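You operate a simulated robot arm through the tools that you are given. There is no shell and no other tool. Be economical: measure what you need, move in short steps, check, and stop when the job is done.

Carry out the task below with a simulated robot arm. There is one attempt and no reset: what you move stays moved.

TASK
Slide the blue sponge along the top of the sample bench until it stands next to the pale grout box.
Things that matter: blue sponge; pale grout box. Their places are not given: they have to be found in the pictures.

It is judged by the outcome, as a careful person would: the job done as asked, and still so three seconds after it is handed in. It fails if anything else is knocked over, pushed out of place, dropped, spilled or broken.

THE ROBOT
A 7-joint arm with a two-finger parallel gripper, fixed in place. Base frame: the origin is at the foot of the arm, x ahead of it, y to its left, z up; the work surface is at about z = 0. Lengths are in m, angles in degrees, forces in N, time in s.
With the tool pointing down near the work surface it reaches from about 0.24 to 0.62 m from the base axis. Its first joint turns from -66.0 to 66.0 degrees. Payload 2.6 kg.
Tool frame: the origin (TCP) lies between the finger pads and is the grasp point; the fingertips stand 0.03 m ahead of it; z points along the fingers, y is the line along which they close. The gripper opens to 0.094 m. The fingers are 0.028 m wide and 0.01 m thick; the gripper's body (0.05 by 0.096 m) begins 0.055 m behind the TCP.
Orientation is that of the tool frame in the base frame, as [roll, pitch, yaw] about the fixed x, y, z axes, in that order (R = Rz(yaw) Ry(pitch) Rx(roll)). With the fingers straight down and closing along the base's y, the tool's x points along the base's -x, its y along +y and its z along -z.

THE INTERFACE
- The arm moves only by the tool apply_moves. Its argument "deltas" is text: rows parted by semicolons, each of 7 numbers parted by spaces: the turn, a rotation vector about the base's x, y, z in degrees, then the shift along the base's x, y, z in m, then the gripper command, from -1 (fully open) to 1 (shut), values between in proportion. In form: rx ry rz tx ty tz fingers; .... A call has 1 to 20 rows; each row shifts and turns the commanded pose from where the row before left it. A row lasts 0.2 s, in which the tool goes at most 0.05 m and 8.6 degrees; a call with a longer step from one row to the next is refused whole, and so is a gripper value outside its range. A pose out of reach is approached as far as the arm can. The call stops where the force on the tool passes 40 N (or 10 N more than at its start, if that is more) or the arm is blocked; 0.2 s more then pass. The fingers move at their own pace (about 0.072 m/s each) and stop on an object; they squeeze with about 35 N. The grip force told is the motor's: it shows also when the fingers shut on nothing. Time passes only in rows, and 0.2 s behind the last, so rows that do not move let the fingers close. It gives the time, the measured TCP pose, the force on the tool (base axes), the opening and the grip force at its end, in the units of the frame above (readings bear some noise), and new pictures: "show" is both (left out), scene, wrist or none.
- Cameras (640 x 400 px; columns grow to the right, rows downward): "scene" is fixed at [0.0174, 0.4184, 0.5551]; the picture's right is [-0.88, -0.47, 0.00], its down [-0.25, 0.47, -0.84] and it looks along [0.40, -0.75, -0.54] (base axes); focal length 334 px, centre (320, 200). "wrist" rides on the gripper at [-0.037, 0, -0.058] in the tool frame; the picture's right is [0.00, -1.00, 0.00], its down [0.97, 0.00, -0.24] and it looks along [0.24, 0.00, 0.97] (tool axes); focal length 218 px, centre (320, 200).
- measure_at(camera, pixels): for up to 12 pixels [column, row] of the newest picture of that camera ("zoom" is the newest enlarged one), the place [x, y, z] in the base frame of the surface seen there, good to about 0.002 m, but the place of the scene camera against the robot may be out by one fixed shift of up to 0.018 m in any direction. No time passes.
- inspect(camera, box): a new picture of the part [left, top, right, bottom] of that camera's present view, enlarged. No time passes.
- job_done(): hands the job in; it is judged then, once.

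Work in short steps. Measure before you move; look again where a grasp or a placing could have gone wrong, and mend it. You have 60 turns and 120 pictures in all, the two below and enlarged ones among them. Open the gripper and draw the arm clear of the work before you hand the job in, unless the task says otherwise; then end with one line.

The tools are called by a JSON object that holds its "op" and its "data". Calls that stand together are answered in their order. apply_moves: Moves the arm, as the interface text tells. Its arguments: {"type":"object","properties":{"deltas":{"type":"string"},"show":{"type":"string","enum":["both","scene","wrist","none"]}},"required":["deltas"]} The other tools are called the same way: measure_at (camera, pixels) gives the place of the surface under pixels of a picture; inspect (camera, box) takes an enlarged picture of a part of a camera's view; job_done () hands the job in.

At the start:

```text
time_s: 0.0
position: [0.3476, -0.0449, 0.1851]
tool_rot: [180.0, -0.1, -179.9]
wrist_force: [-0.5, 0.5, 0.2]
gripper_width: 0.094
grip_force: 0.1
```

scene: 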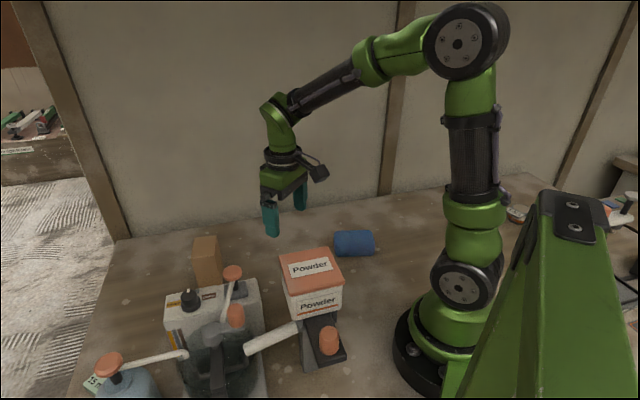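
wrist: 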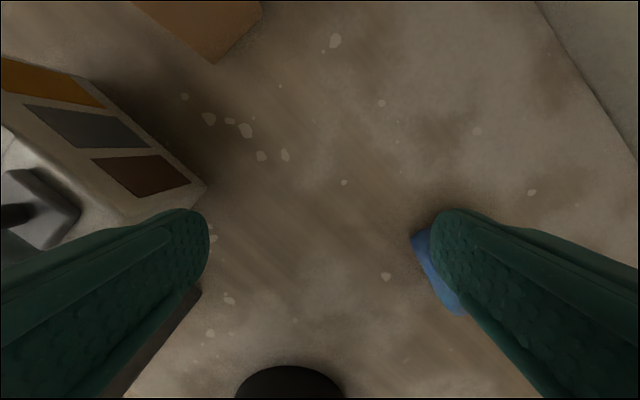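

The blue object is at about (353,243) in the scene picture. The candidates for the box are the "Powder" box at (312,285), the tan box at (207,262) and the machine at (210,320), so I enlarge this area and measure.

{"op": "inspect", "data": {"camera": "scene", "box": [150, 200, 400, 360]}}

{"op": "measure_at", "data": {"camera": "scene", "pixels": [[353, 243], [337, 236], [372, 236], [374, 254], [336, 255], [312, 265], [280, 255], [327, 248], [342, 276], [286, 291], [207, 240], [207, 270]]}}

```text
2.50 times, centred on (275, 280) of scene
```

zoom: 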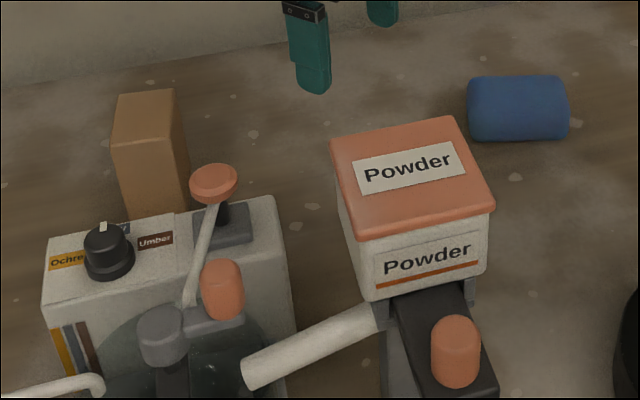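

```text
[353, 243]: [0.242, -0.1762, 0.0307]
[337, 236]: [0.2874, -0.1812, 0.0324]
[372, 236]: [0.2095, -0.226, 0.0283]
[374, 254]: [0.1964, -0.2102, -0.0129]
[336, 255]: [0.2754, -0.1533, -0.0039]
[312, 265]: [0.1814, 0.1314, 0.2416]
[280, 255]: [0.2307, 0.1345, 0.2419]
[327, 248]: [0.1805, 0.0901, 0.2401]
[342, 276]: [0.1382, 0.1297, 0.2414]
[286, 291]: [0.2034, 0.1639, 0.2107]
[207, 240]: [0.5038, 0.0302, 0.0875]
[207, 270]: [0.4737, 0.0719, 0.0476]
```

The "Powder" hopper belongs to a machine (its top is at z≈0.24). The tan box at (0.49,0.04) may be the grout box, but others could be hidden, so I raise the tool and look from higher up.

{"op": "apply_moves", "data": {"deltas": "0 0 0 0 -0.01 0.04 -1; 0 0 0 0 -0.01 0.04 -1; 0 0 0 0 -0.01 0.04 -1; 0 0 0 0 0 0.03 -1"}}

```text
time_s: 1.0
position: [0.3484, -0.0742, 0.3367]
tool_rot: [-180.0, 0.0, 180.0]
wrist_force: [-0.2, 1.0, -0.1]
gripper_width: 0.0939
grip_force: 0.1
```

scene: 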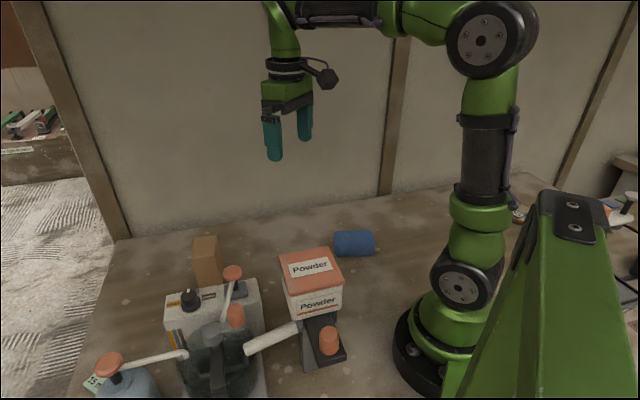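
wrist: 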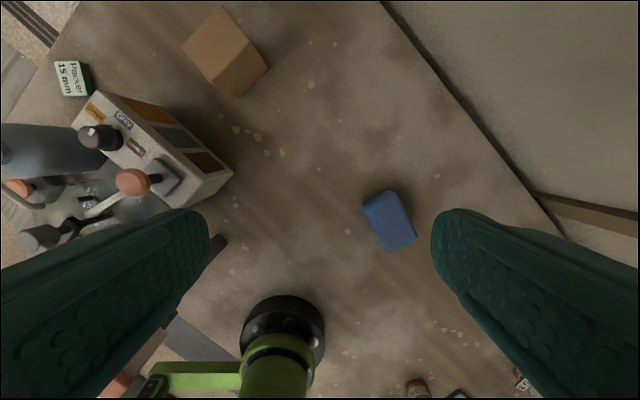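

From here the bench shows the tan box (225,50), a small "Packer 15 mm" box (73,78), the sponge (390,221) and some items near the base at the bottom. I enlarge these to identify them.

{"op": "inspect", "data": {"camera": "wrist", "box": [0, 0, 280, 175]}}

{"op": "measure_at", "data": {"camera": "wrist", "pixels": [[370, 200], [404, 192], [416, 238], [386, 252], [390, 221], [350, 232], [215, 45], [183, 45], [220, 7], [250, 40], [212, 80], [75, 78]]}}

{"op": "inspect", "data": {"camera": "wrist", "box": [380, 300, 540, 400]}}

{"op": "inspect", "data": {"camera": "scene", "box": [480, 130, 640, 230]}}

```text
2.29 times, centred on (140, 88) of wrist
```

zoom: 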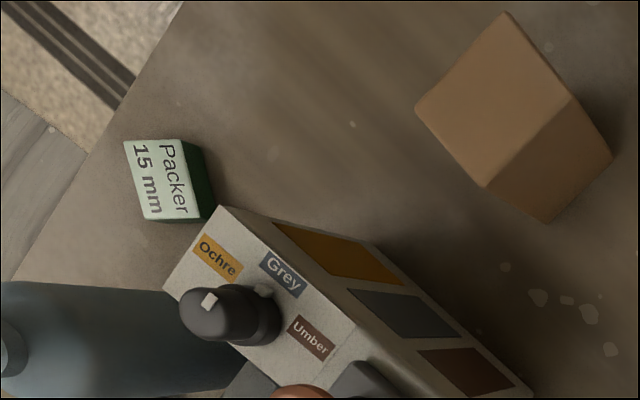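

```text
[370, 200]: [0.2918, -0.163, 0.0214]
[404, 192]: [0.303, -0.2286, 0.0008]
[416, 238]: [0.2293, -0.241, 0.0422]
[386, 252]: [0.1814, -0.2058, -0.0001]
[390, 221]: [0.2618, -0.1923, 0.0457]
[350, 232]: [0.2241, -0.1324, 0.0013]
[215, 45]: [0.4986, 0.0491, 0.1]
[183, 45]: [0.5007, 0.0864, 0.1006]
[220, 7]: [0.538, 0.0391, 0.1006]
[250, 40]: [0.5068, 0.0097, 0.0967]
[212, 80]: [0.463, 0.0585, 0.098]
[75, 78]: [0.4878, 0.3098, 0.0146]
```

```text
4.00 times, centred on (460, 350) of wrist
```

zoom: 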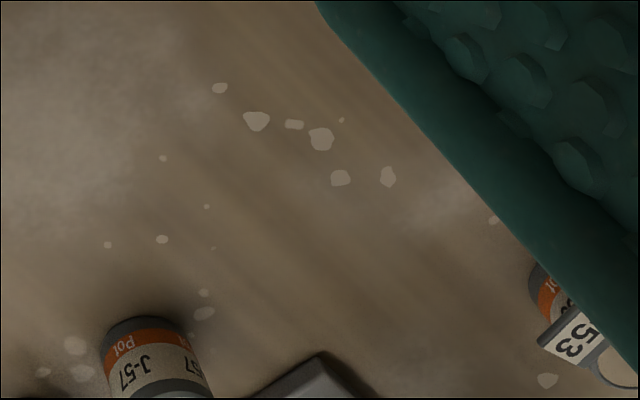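

```text
4.00 times, centred on (560, 180) of scene
```

zoom: 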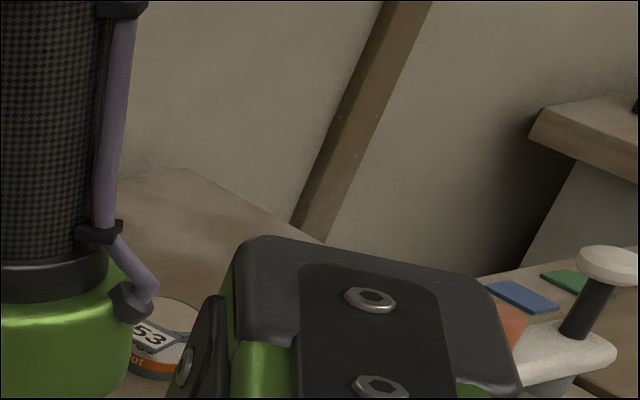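

The tan box carries no label on the faces I can see, so I still need to view the hidden part of the bench on the left (around the machines) and the box's other sides. I move left, staying high.

{"op": "apply_moves", "data": {"deltas": "0 0 0 0.0 0.04 0.02 -1; 0 0 0 0.0 0.05 0.02 -1; 0 0 0 0 0.05 0.01 -1; 0 0 0 0 0.05 0 -1; 0 0 0 0 0.05 0 -1"}}

```text
refused: row 2 steps farther than a row can; nothing moved
```

The rows were slightly too long, so I retry with shorter steps.

{"op": "apply_moves", "data": {"deltas": "0 0 0 0.0 0.04 0.02 -1; 0 0 0 0.0 0.04 0.02 -1; 0 0 0 0 0.04 0.01 -1; 0 0 0 0 0.045 0 -1; 0 0 0 0 0.045 0 -1; 0 0 0 0 0.045 0 -1"}}

```text
time_s: 2.4
position: [0.3473, 0.1794, 0.3857]
tool_rot: [-180.0, 0.0, 180.0]
wrist_force: [-0.3, -0.3, 0.8]
gripper_width: 0.0941
grip_force: 0.0
```

scene: 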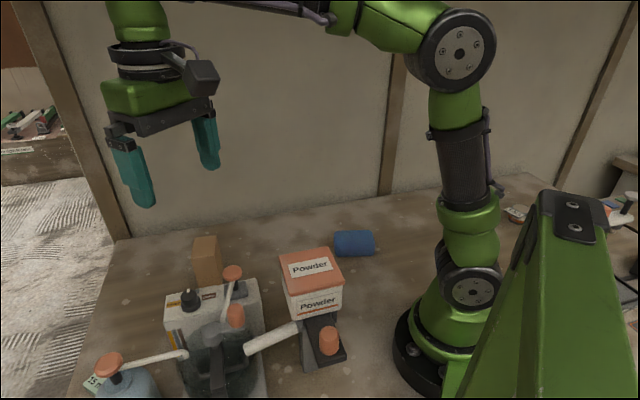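
wrist: 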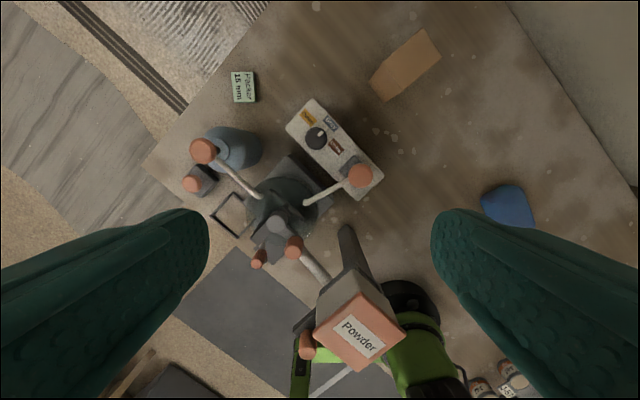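

The left side holds only a mixer, bottle, packers and hopper. Next I look from the right side, near the sponge, to see the rest of the bench and the box's other faces.

{"op": "apply_moves", "data": {"deltas": "0 0 0 0 -0.048 0 -1; 0 0 0 0 -0.048 0 -1; 0 0 0 0 -0.048 0 -1; 0 0 0 0 -0.048 0 -1; 0 0 0 0 -0.048 0 -1; 0 0 0 0 -0.048 0 -1; 0 0 0 0 -0.048 0 -1; 0 0 0 0 -0.044 0 -1"}}

```text
time_s: 4.2
position: [0.3441, -0.2017, 0.3868]
tool_rot: [179.9, 0.0, -179.9]
wrist_force: [-0.7, -0.6, 0.6]
gripper_width: 0.0939
grip_force: 0.0
```

scene: 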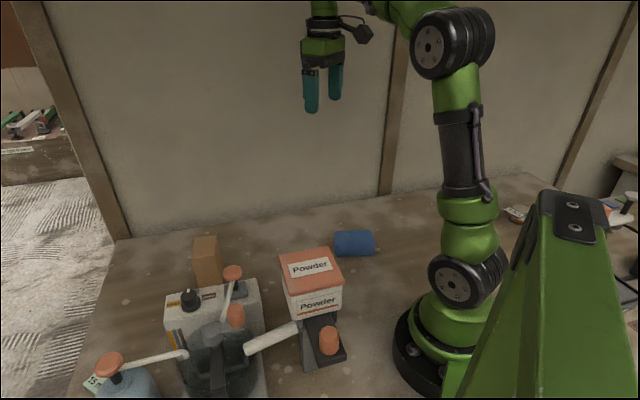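
wrist: 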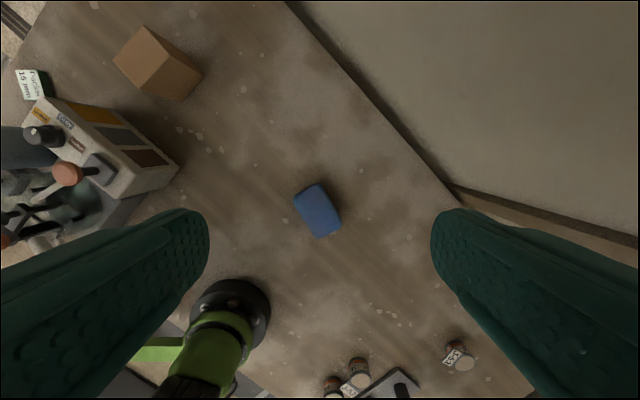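

No other box is on the bench, so the tan one is the grout box. I measure the sponge's outline and the box in this view.

{"op": "inspect", "data": {"camera": "wrist", "box": [270, 160, 366, 260]}}

{"op": "measure_at", "data": {"camera": "wrist", "pixels": [[300, 196], [319, 187], [337, 218], [320, 233], [318, 210], [309, 214], [327, 202], [145, 60], [180, 103], [200, 75], [160, 90], [190, 62]]}}

```text
4.00 times, centred on (318, 210) of wrist
```

zoom: 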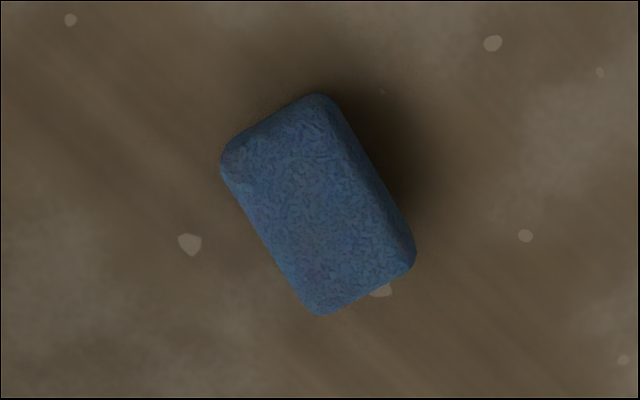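

```text
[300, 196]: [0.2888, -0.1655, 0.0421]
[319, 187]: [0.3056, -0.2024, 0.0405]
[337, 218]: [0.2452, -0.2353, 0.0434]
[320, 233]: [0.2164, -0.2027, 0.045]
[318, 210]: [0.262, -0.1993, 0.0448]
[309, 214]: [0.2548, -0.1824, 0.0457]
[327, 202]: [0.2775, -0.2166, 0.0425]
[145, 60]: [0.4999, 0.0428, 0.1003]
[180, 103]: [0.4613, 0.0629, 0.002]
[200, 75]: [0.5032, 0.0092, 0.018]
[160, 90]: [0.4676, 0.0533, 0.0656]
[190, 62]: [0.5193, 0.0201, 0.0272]
```

The sponge is centred at about (0.260,-0.197), with its long axis about 30° from x, its top at z≈0.045, and a size of about 0.085×0.055. The box's near face is centred at about (0.485,0.034) with its outward direction about 40° from x, and its top is at z=0.10. I'll grip the sponge across its width, a little behind its centre, and drag it end-on along the bench. First I move above it.

{"op": "apply_moves", "data": {"deltas": "0 0 4.36 -0.0141 -0.0006 -0.0367 -1; 0 0 4.36 -0.0141 -0.0006 -0.0367 -1; 0 0 4.36 -0.0141 -0.0006 -0.0367 -1; 0 0 4.36 -0.0141 -0.0006 -0.0367 -1; 0 0 4.36 -0.0141 -0.0006 -0.0367 -1; 0 0 4.36 -0.0141 -0.0006 -0.0367 -1; 0 0 4.36 -0.0141 -0.0006 -0.0367 -1"}}

{"op": "measure_at", "data": {"camera": "wrist", "pixels": [[290, 230], [300, 215], [305, 200], [315, 190], [325, 200], [335, 215]]}}

```text
time_s: 5.8
position: [0.2481, -0.2042, 0.1271]
tool_rot: [-180.0, 0.0, -149.4]
wrist_force: [0.1, 0.1, 0.2]
gripper_width: 0.0939
grip_force: 0.0
```

scene: 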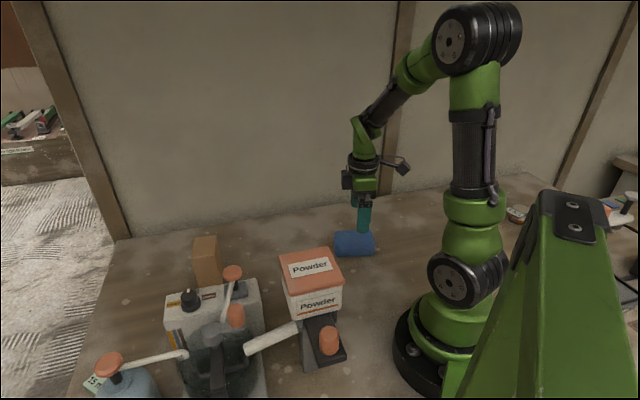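
wrist: 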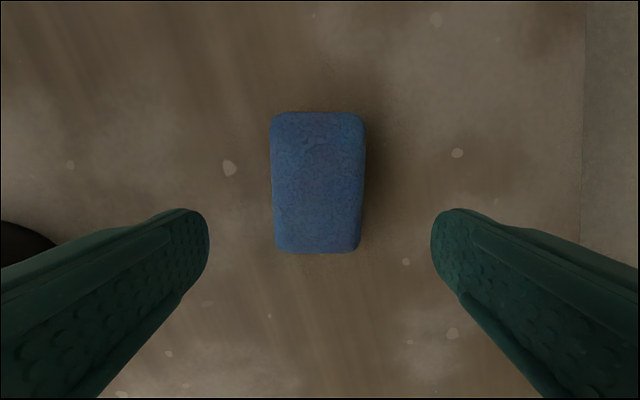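

```text
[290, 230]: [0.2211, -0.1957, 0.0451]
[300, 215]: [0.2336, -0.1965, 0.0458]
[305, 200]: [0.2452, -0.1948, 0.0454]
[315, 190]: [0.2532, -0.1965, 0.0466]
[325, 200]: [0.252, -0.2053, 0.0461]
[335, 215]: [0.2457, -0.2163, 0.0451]
```

The sponge lies squarely between the fingers (columns 271–366, rows 112–252). I measure its ends, the box and the nearby machine's corner.

{"op": "measure_at", "data": {"camera": "wrist", "pixels": [[318, 116], [318, 248], [275, 180], [361, 180], [318, 180], [400, 260]]}}

{"op": "measure_at", "data": {"camera": "scene", "pixels": [[220, 281], [196, 240], [215, 235], [262, 282], [264, 320], [235, 285]]}}

```text
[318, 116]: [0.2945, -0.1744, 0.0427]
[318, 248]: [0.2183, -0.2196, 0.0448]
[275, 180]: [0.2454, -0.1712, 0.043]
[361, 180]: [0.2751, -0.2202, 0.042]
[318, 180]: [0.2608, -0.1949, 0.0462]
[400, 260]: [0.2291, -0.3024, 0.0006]
```

```text
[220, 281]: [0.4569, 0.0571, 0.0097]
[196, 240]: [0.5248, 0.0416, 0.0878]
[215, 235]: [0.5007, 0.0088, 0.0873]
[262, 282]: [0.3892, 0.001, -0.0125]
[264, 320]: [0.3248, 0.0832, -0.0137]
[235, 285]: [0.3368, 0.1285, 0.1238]
```

The sponge centre is (0.256,-0.197). I shift back a little and go down to TCP z≈0.042, then close the fingers.

{"op": "apply_moves", "data": {"deltas": "0 0 0 -0.007 -0.005 -0.03 -1; 0 0 0 0 0 -0.03 -1; 0 0 0 0 0 -0.025 -1; 0 0 0 0 0 0 0.3; 0 0 0 0 0 0 0.5; 0 0 0 0 0 0 0.5"}}

```text
time_s: 7.2
position: [0.2414, -0.2094, 0.0424]
tool_rot: [179.9, 0.0, -149.6]
wrist_force: [0.7, -0.6, -0.2]
gripper_width: 0.0683
grip_force: 34.7
```

scene: 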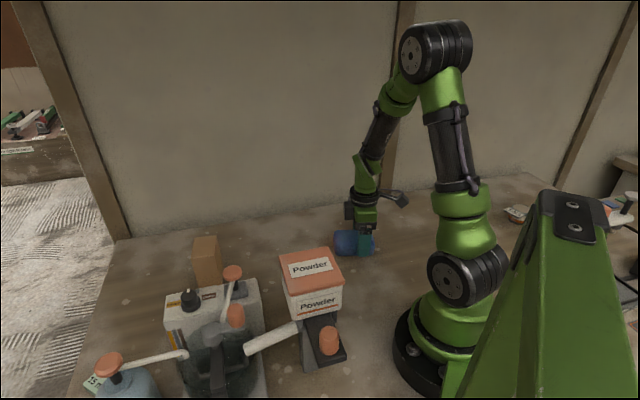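
wrist: 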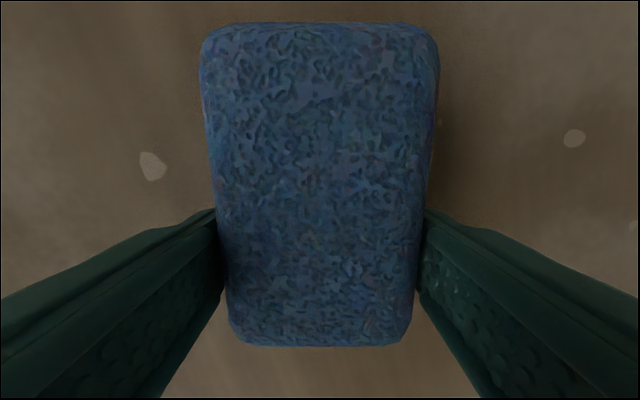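

The sponge is gripped (opening 0.068). I drag it along the bench towards the box, turning about 9.5° to square it with the near face, and stop about 3 cm short.

{"op": "apply_moves", "data": {"deltas": "0 0 0.95 0.0163 0.0175 0 0.5; 0 0 0.95 0.0163 0.0175 0 0.5; 0 0 0.95 0.0163 0.0175 0 0.5; 0 0 0.95 0.0163 0.0175 0 0.5; 0 0 0.95 0.0163 0.0175 0 0.5; 0 0 0.95 0.0163 0.0175 0 0.5; 0 0 0.95 0.0163 0.0175 0 0.5; 0 0 0.95 0.0163 0.0175 0 0.5; 0 0 0.95 0.0163 0.0175 0 0.5; 0 0 0.95 0.0163 0.0175 0 0.5"}}

```text
time_s: 9.4
position: [0.4026, -0.0347, 0.0421]
tool_rot: [180.0, -0.1, -140.0]
wrist_force: [-0.5, 0.4, 0.0]
gripper_width: 0.0684
grip_force: 34.7
```

scene: 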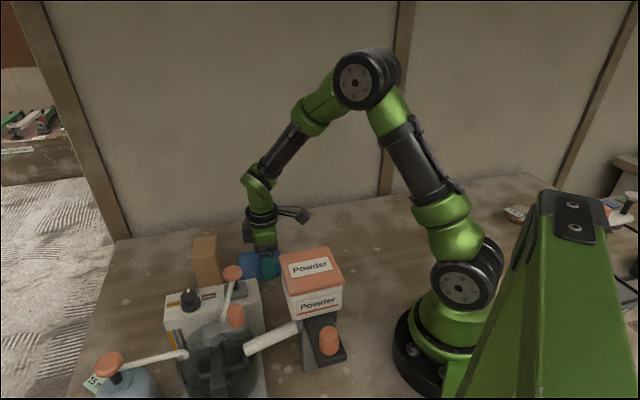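
wrist: 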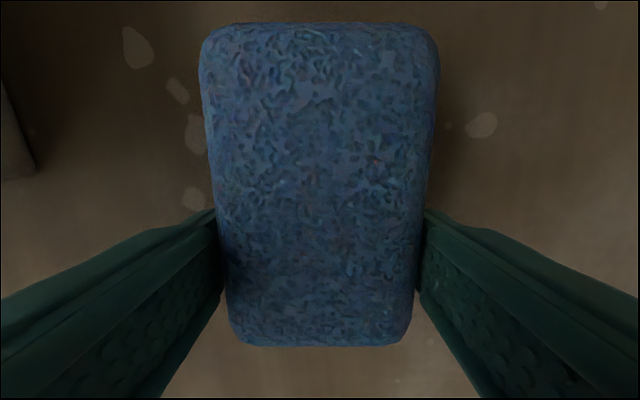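

No force shows, and the sponge moved with the grip. I check the gap to the box with an enlarged scene view, and measure the machine corner (33,172) and the sponge's front.

{"op": "inspect", "data": {"camera": "scene", "box": [170, 215, 298, 295]}}

{"op": "measure_at", "data": {"camera": "wrist", "pixels": [[30, 172], [10, 150], [320, 28], [320, 40], [225, 60], [415, 60], [318, 200]]}}

```text
5.00 times, centred on (234, 255) of scene
```

zoom: 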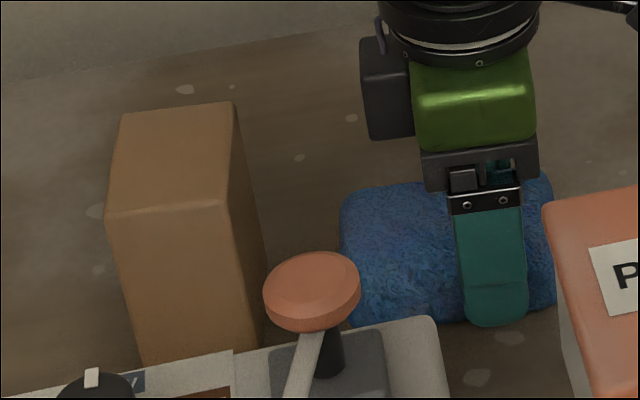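

```text
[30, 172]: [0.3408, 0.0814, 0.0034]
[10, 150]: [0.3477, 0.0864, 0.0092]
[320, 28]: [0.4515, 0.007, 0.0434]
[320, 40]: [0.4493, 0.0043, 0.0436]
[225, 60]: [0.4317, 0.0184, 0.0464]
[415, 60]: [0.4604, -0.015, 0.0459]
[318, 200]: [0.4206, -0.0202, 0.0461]
```

The sponge's front is about 0.039 m from the box face, and it is square and centred on it. I slide 0.032 m further in small steps, leaving a gap of a few millimetres.

{"op": "apply_moves", "data": {"deltas": "0 0 0 0.0061 0.0052 0 0.5; 0 0 0 0.0061 0.0052 0 0.5; 0 0 0 0.0061 0.0051 0 0.5; 0 0 0 0.0062 0.0051 0 0.5; 0 0 0 0 0 0 0.5"}}

{"op": "inspect", "data": {"camera": "scene", "box": [170, 215, 298, 295]}}

```text
time_s: 10.6
position: [0.4287, -0.0128, 0.0431]
tool_rot: [180.0, -0.1, -139.9]
wrist_force: [-0.7, -0.6, -1.1]
gripper_width: 0.0683
grip_force: 35.3
```

scene: 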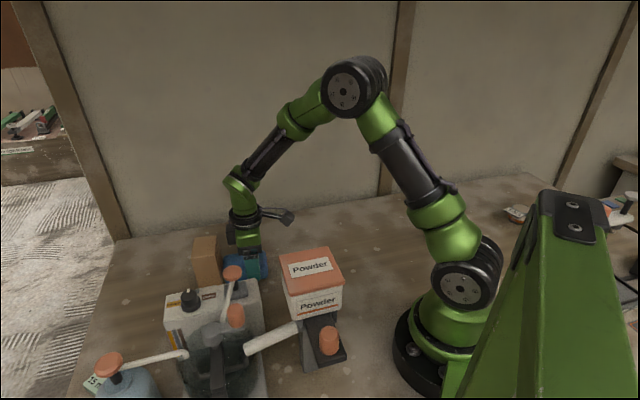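
wrist: 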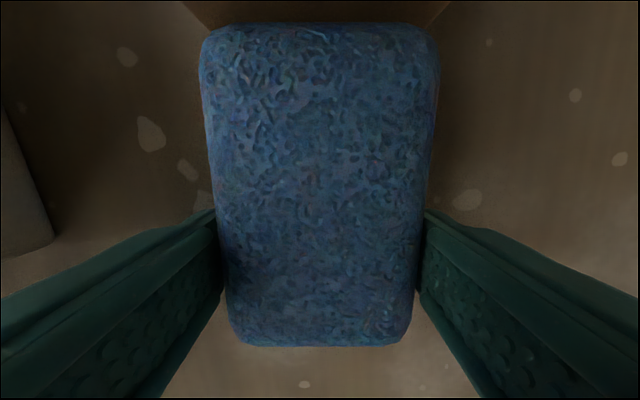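

```text
5.00 times, centred on (234, 255) of scene
```

zoom: 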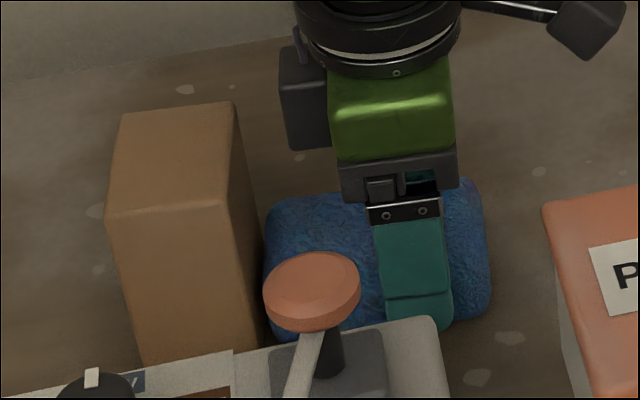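

The sponge now stands at the box with a gap of a few millimetres, and the box has not moved. I open the fingers, lift straight up and draw back.

{"op": "apply_moves", "data": {"deltas": "0 0 0 0 0 0 0; 0 0 0 0 0 0 -0.6; 0 0 0 0 0 0 -0.8; 0 0 0 0 0 0.01 -0.8; 0 0 0 0 0 0.03 -0.8; 0 0 0 0 0 0.04 -0.8; 0 0 0 0 0 0.04 -0.8; 0 0 0 -0.02 -0.025 0.03 -0.8; 0 0 0 -0.02 -0.025 0.03 -1; 0 0 0 -0.02 -0.025 0.03 -1; 0 0 0 -0.02 -0.025 0 -1"}}

{"op": "inspect", "data": {"camera": "scene", "box": [170, 215, 298, 295]}}

```text
time_s: 13.0
position: [0.3494, -0.1138, 0.2535]
tool_rot: [-180.0, 0.0, -139.9]
wrist_force: [0.2, -0.3, 1.2]
gripper_width: 0.094
grip_force: 0.2
```

scene: 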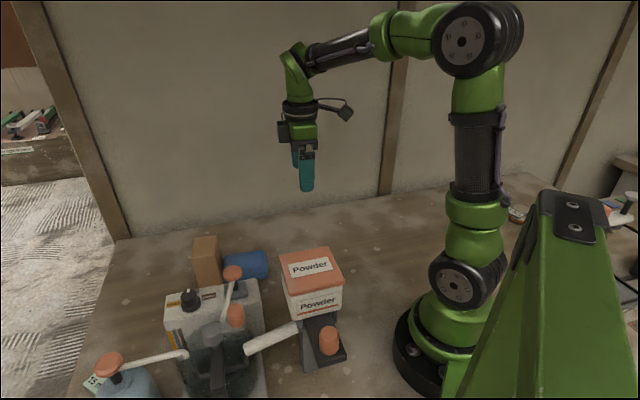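
wrist: 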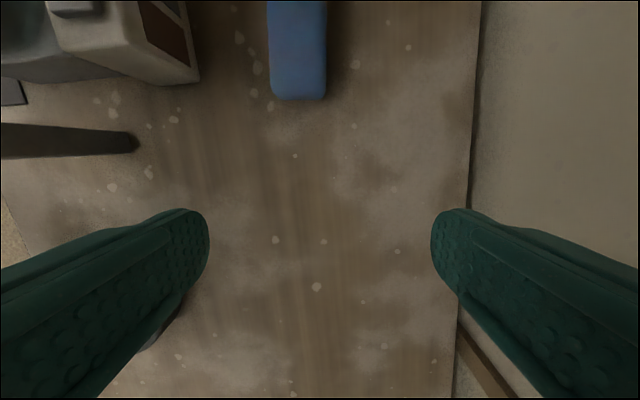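

```text
5.00 times, centred on (234, 255) of scene
```

zoom: 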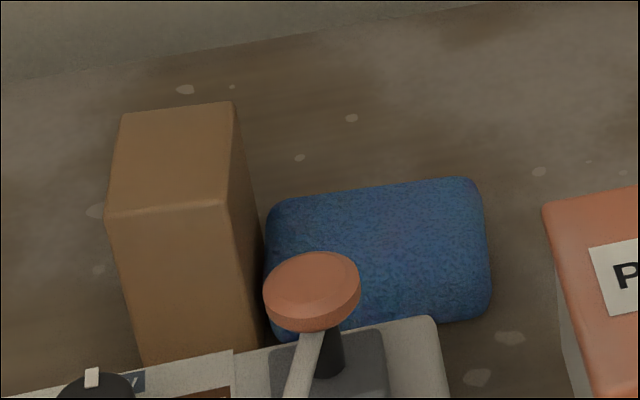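

The sponge stands beside the box, nothing else has moved, and the arm is clear with the gripper open, so I hand in.

{"op": "job_done", "data": {}}

```text
The job is handed in.
```

I slid the blue sponge along the bench and left it a few millimetres from the near face of the tan box, with nothing else moved; that box has no label on the sides I could see, and I took it for the pale grout box because it was the only plain box on the bench.
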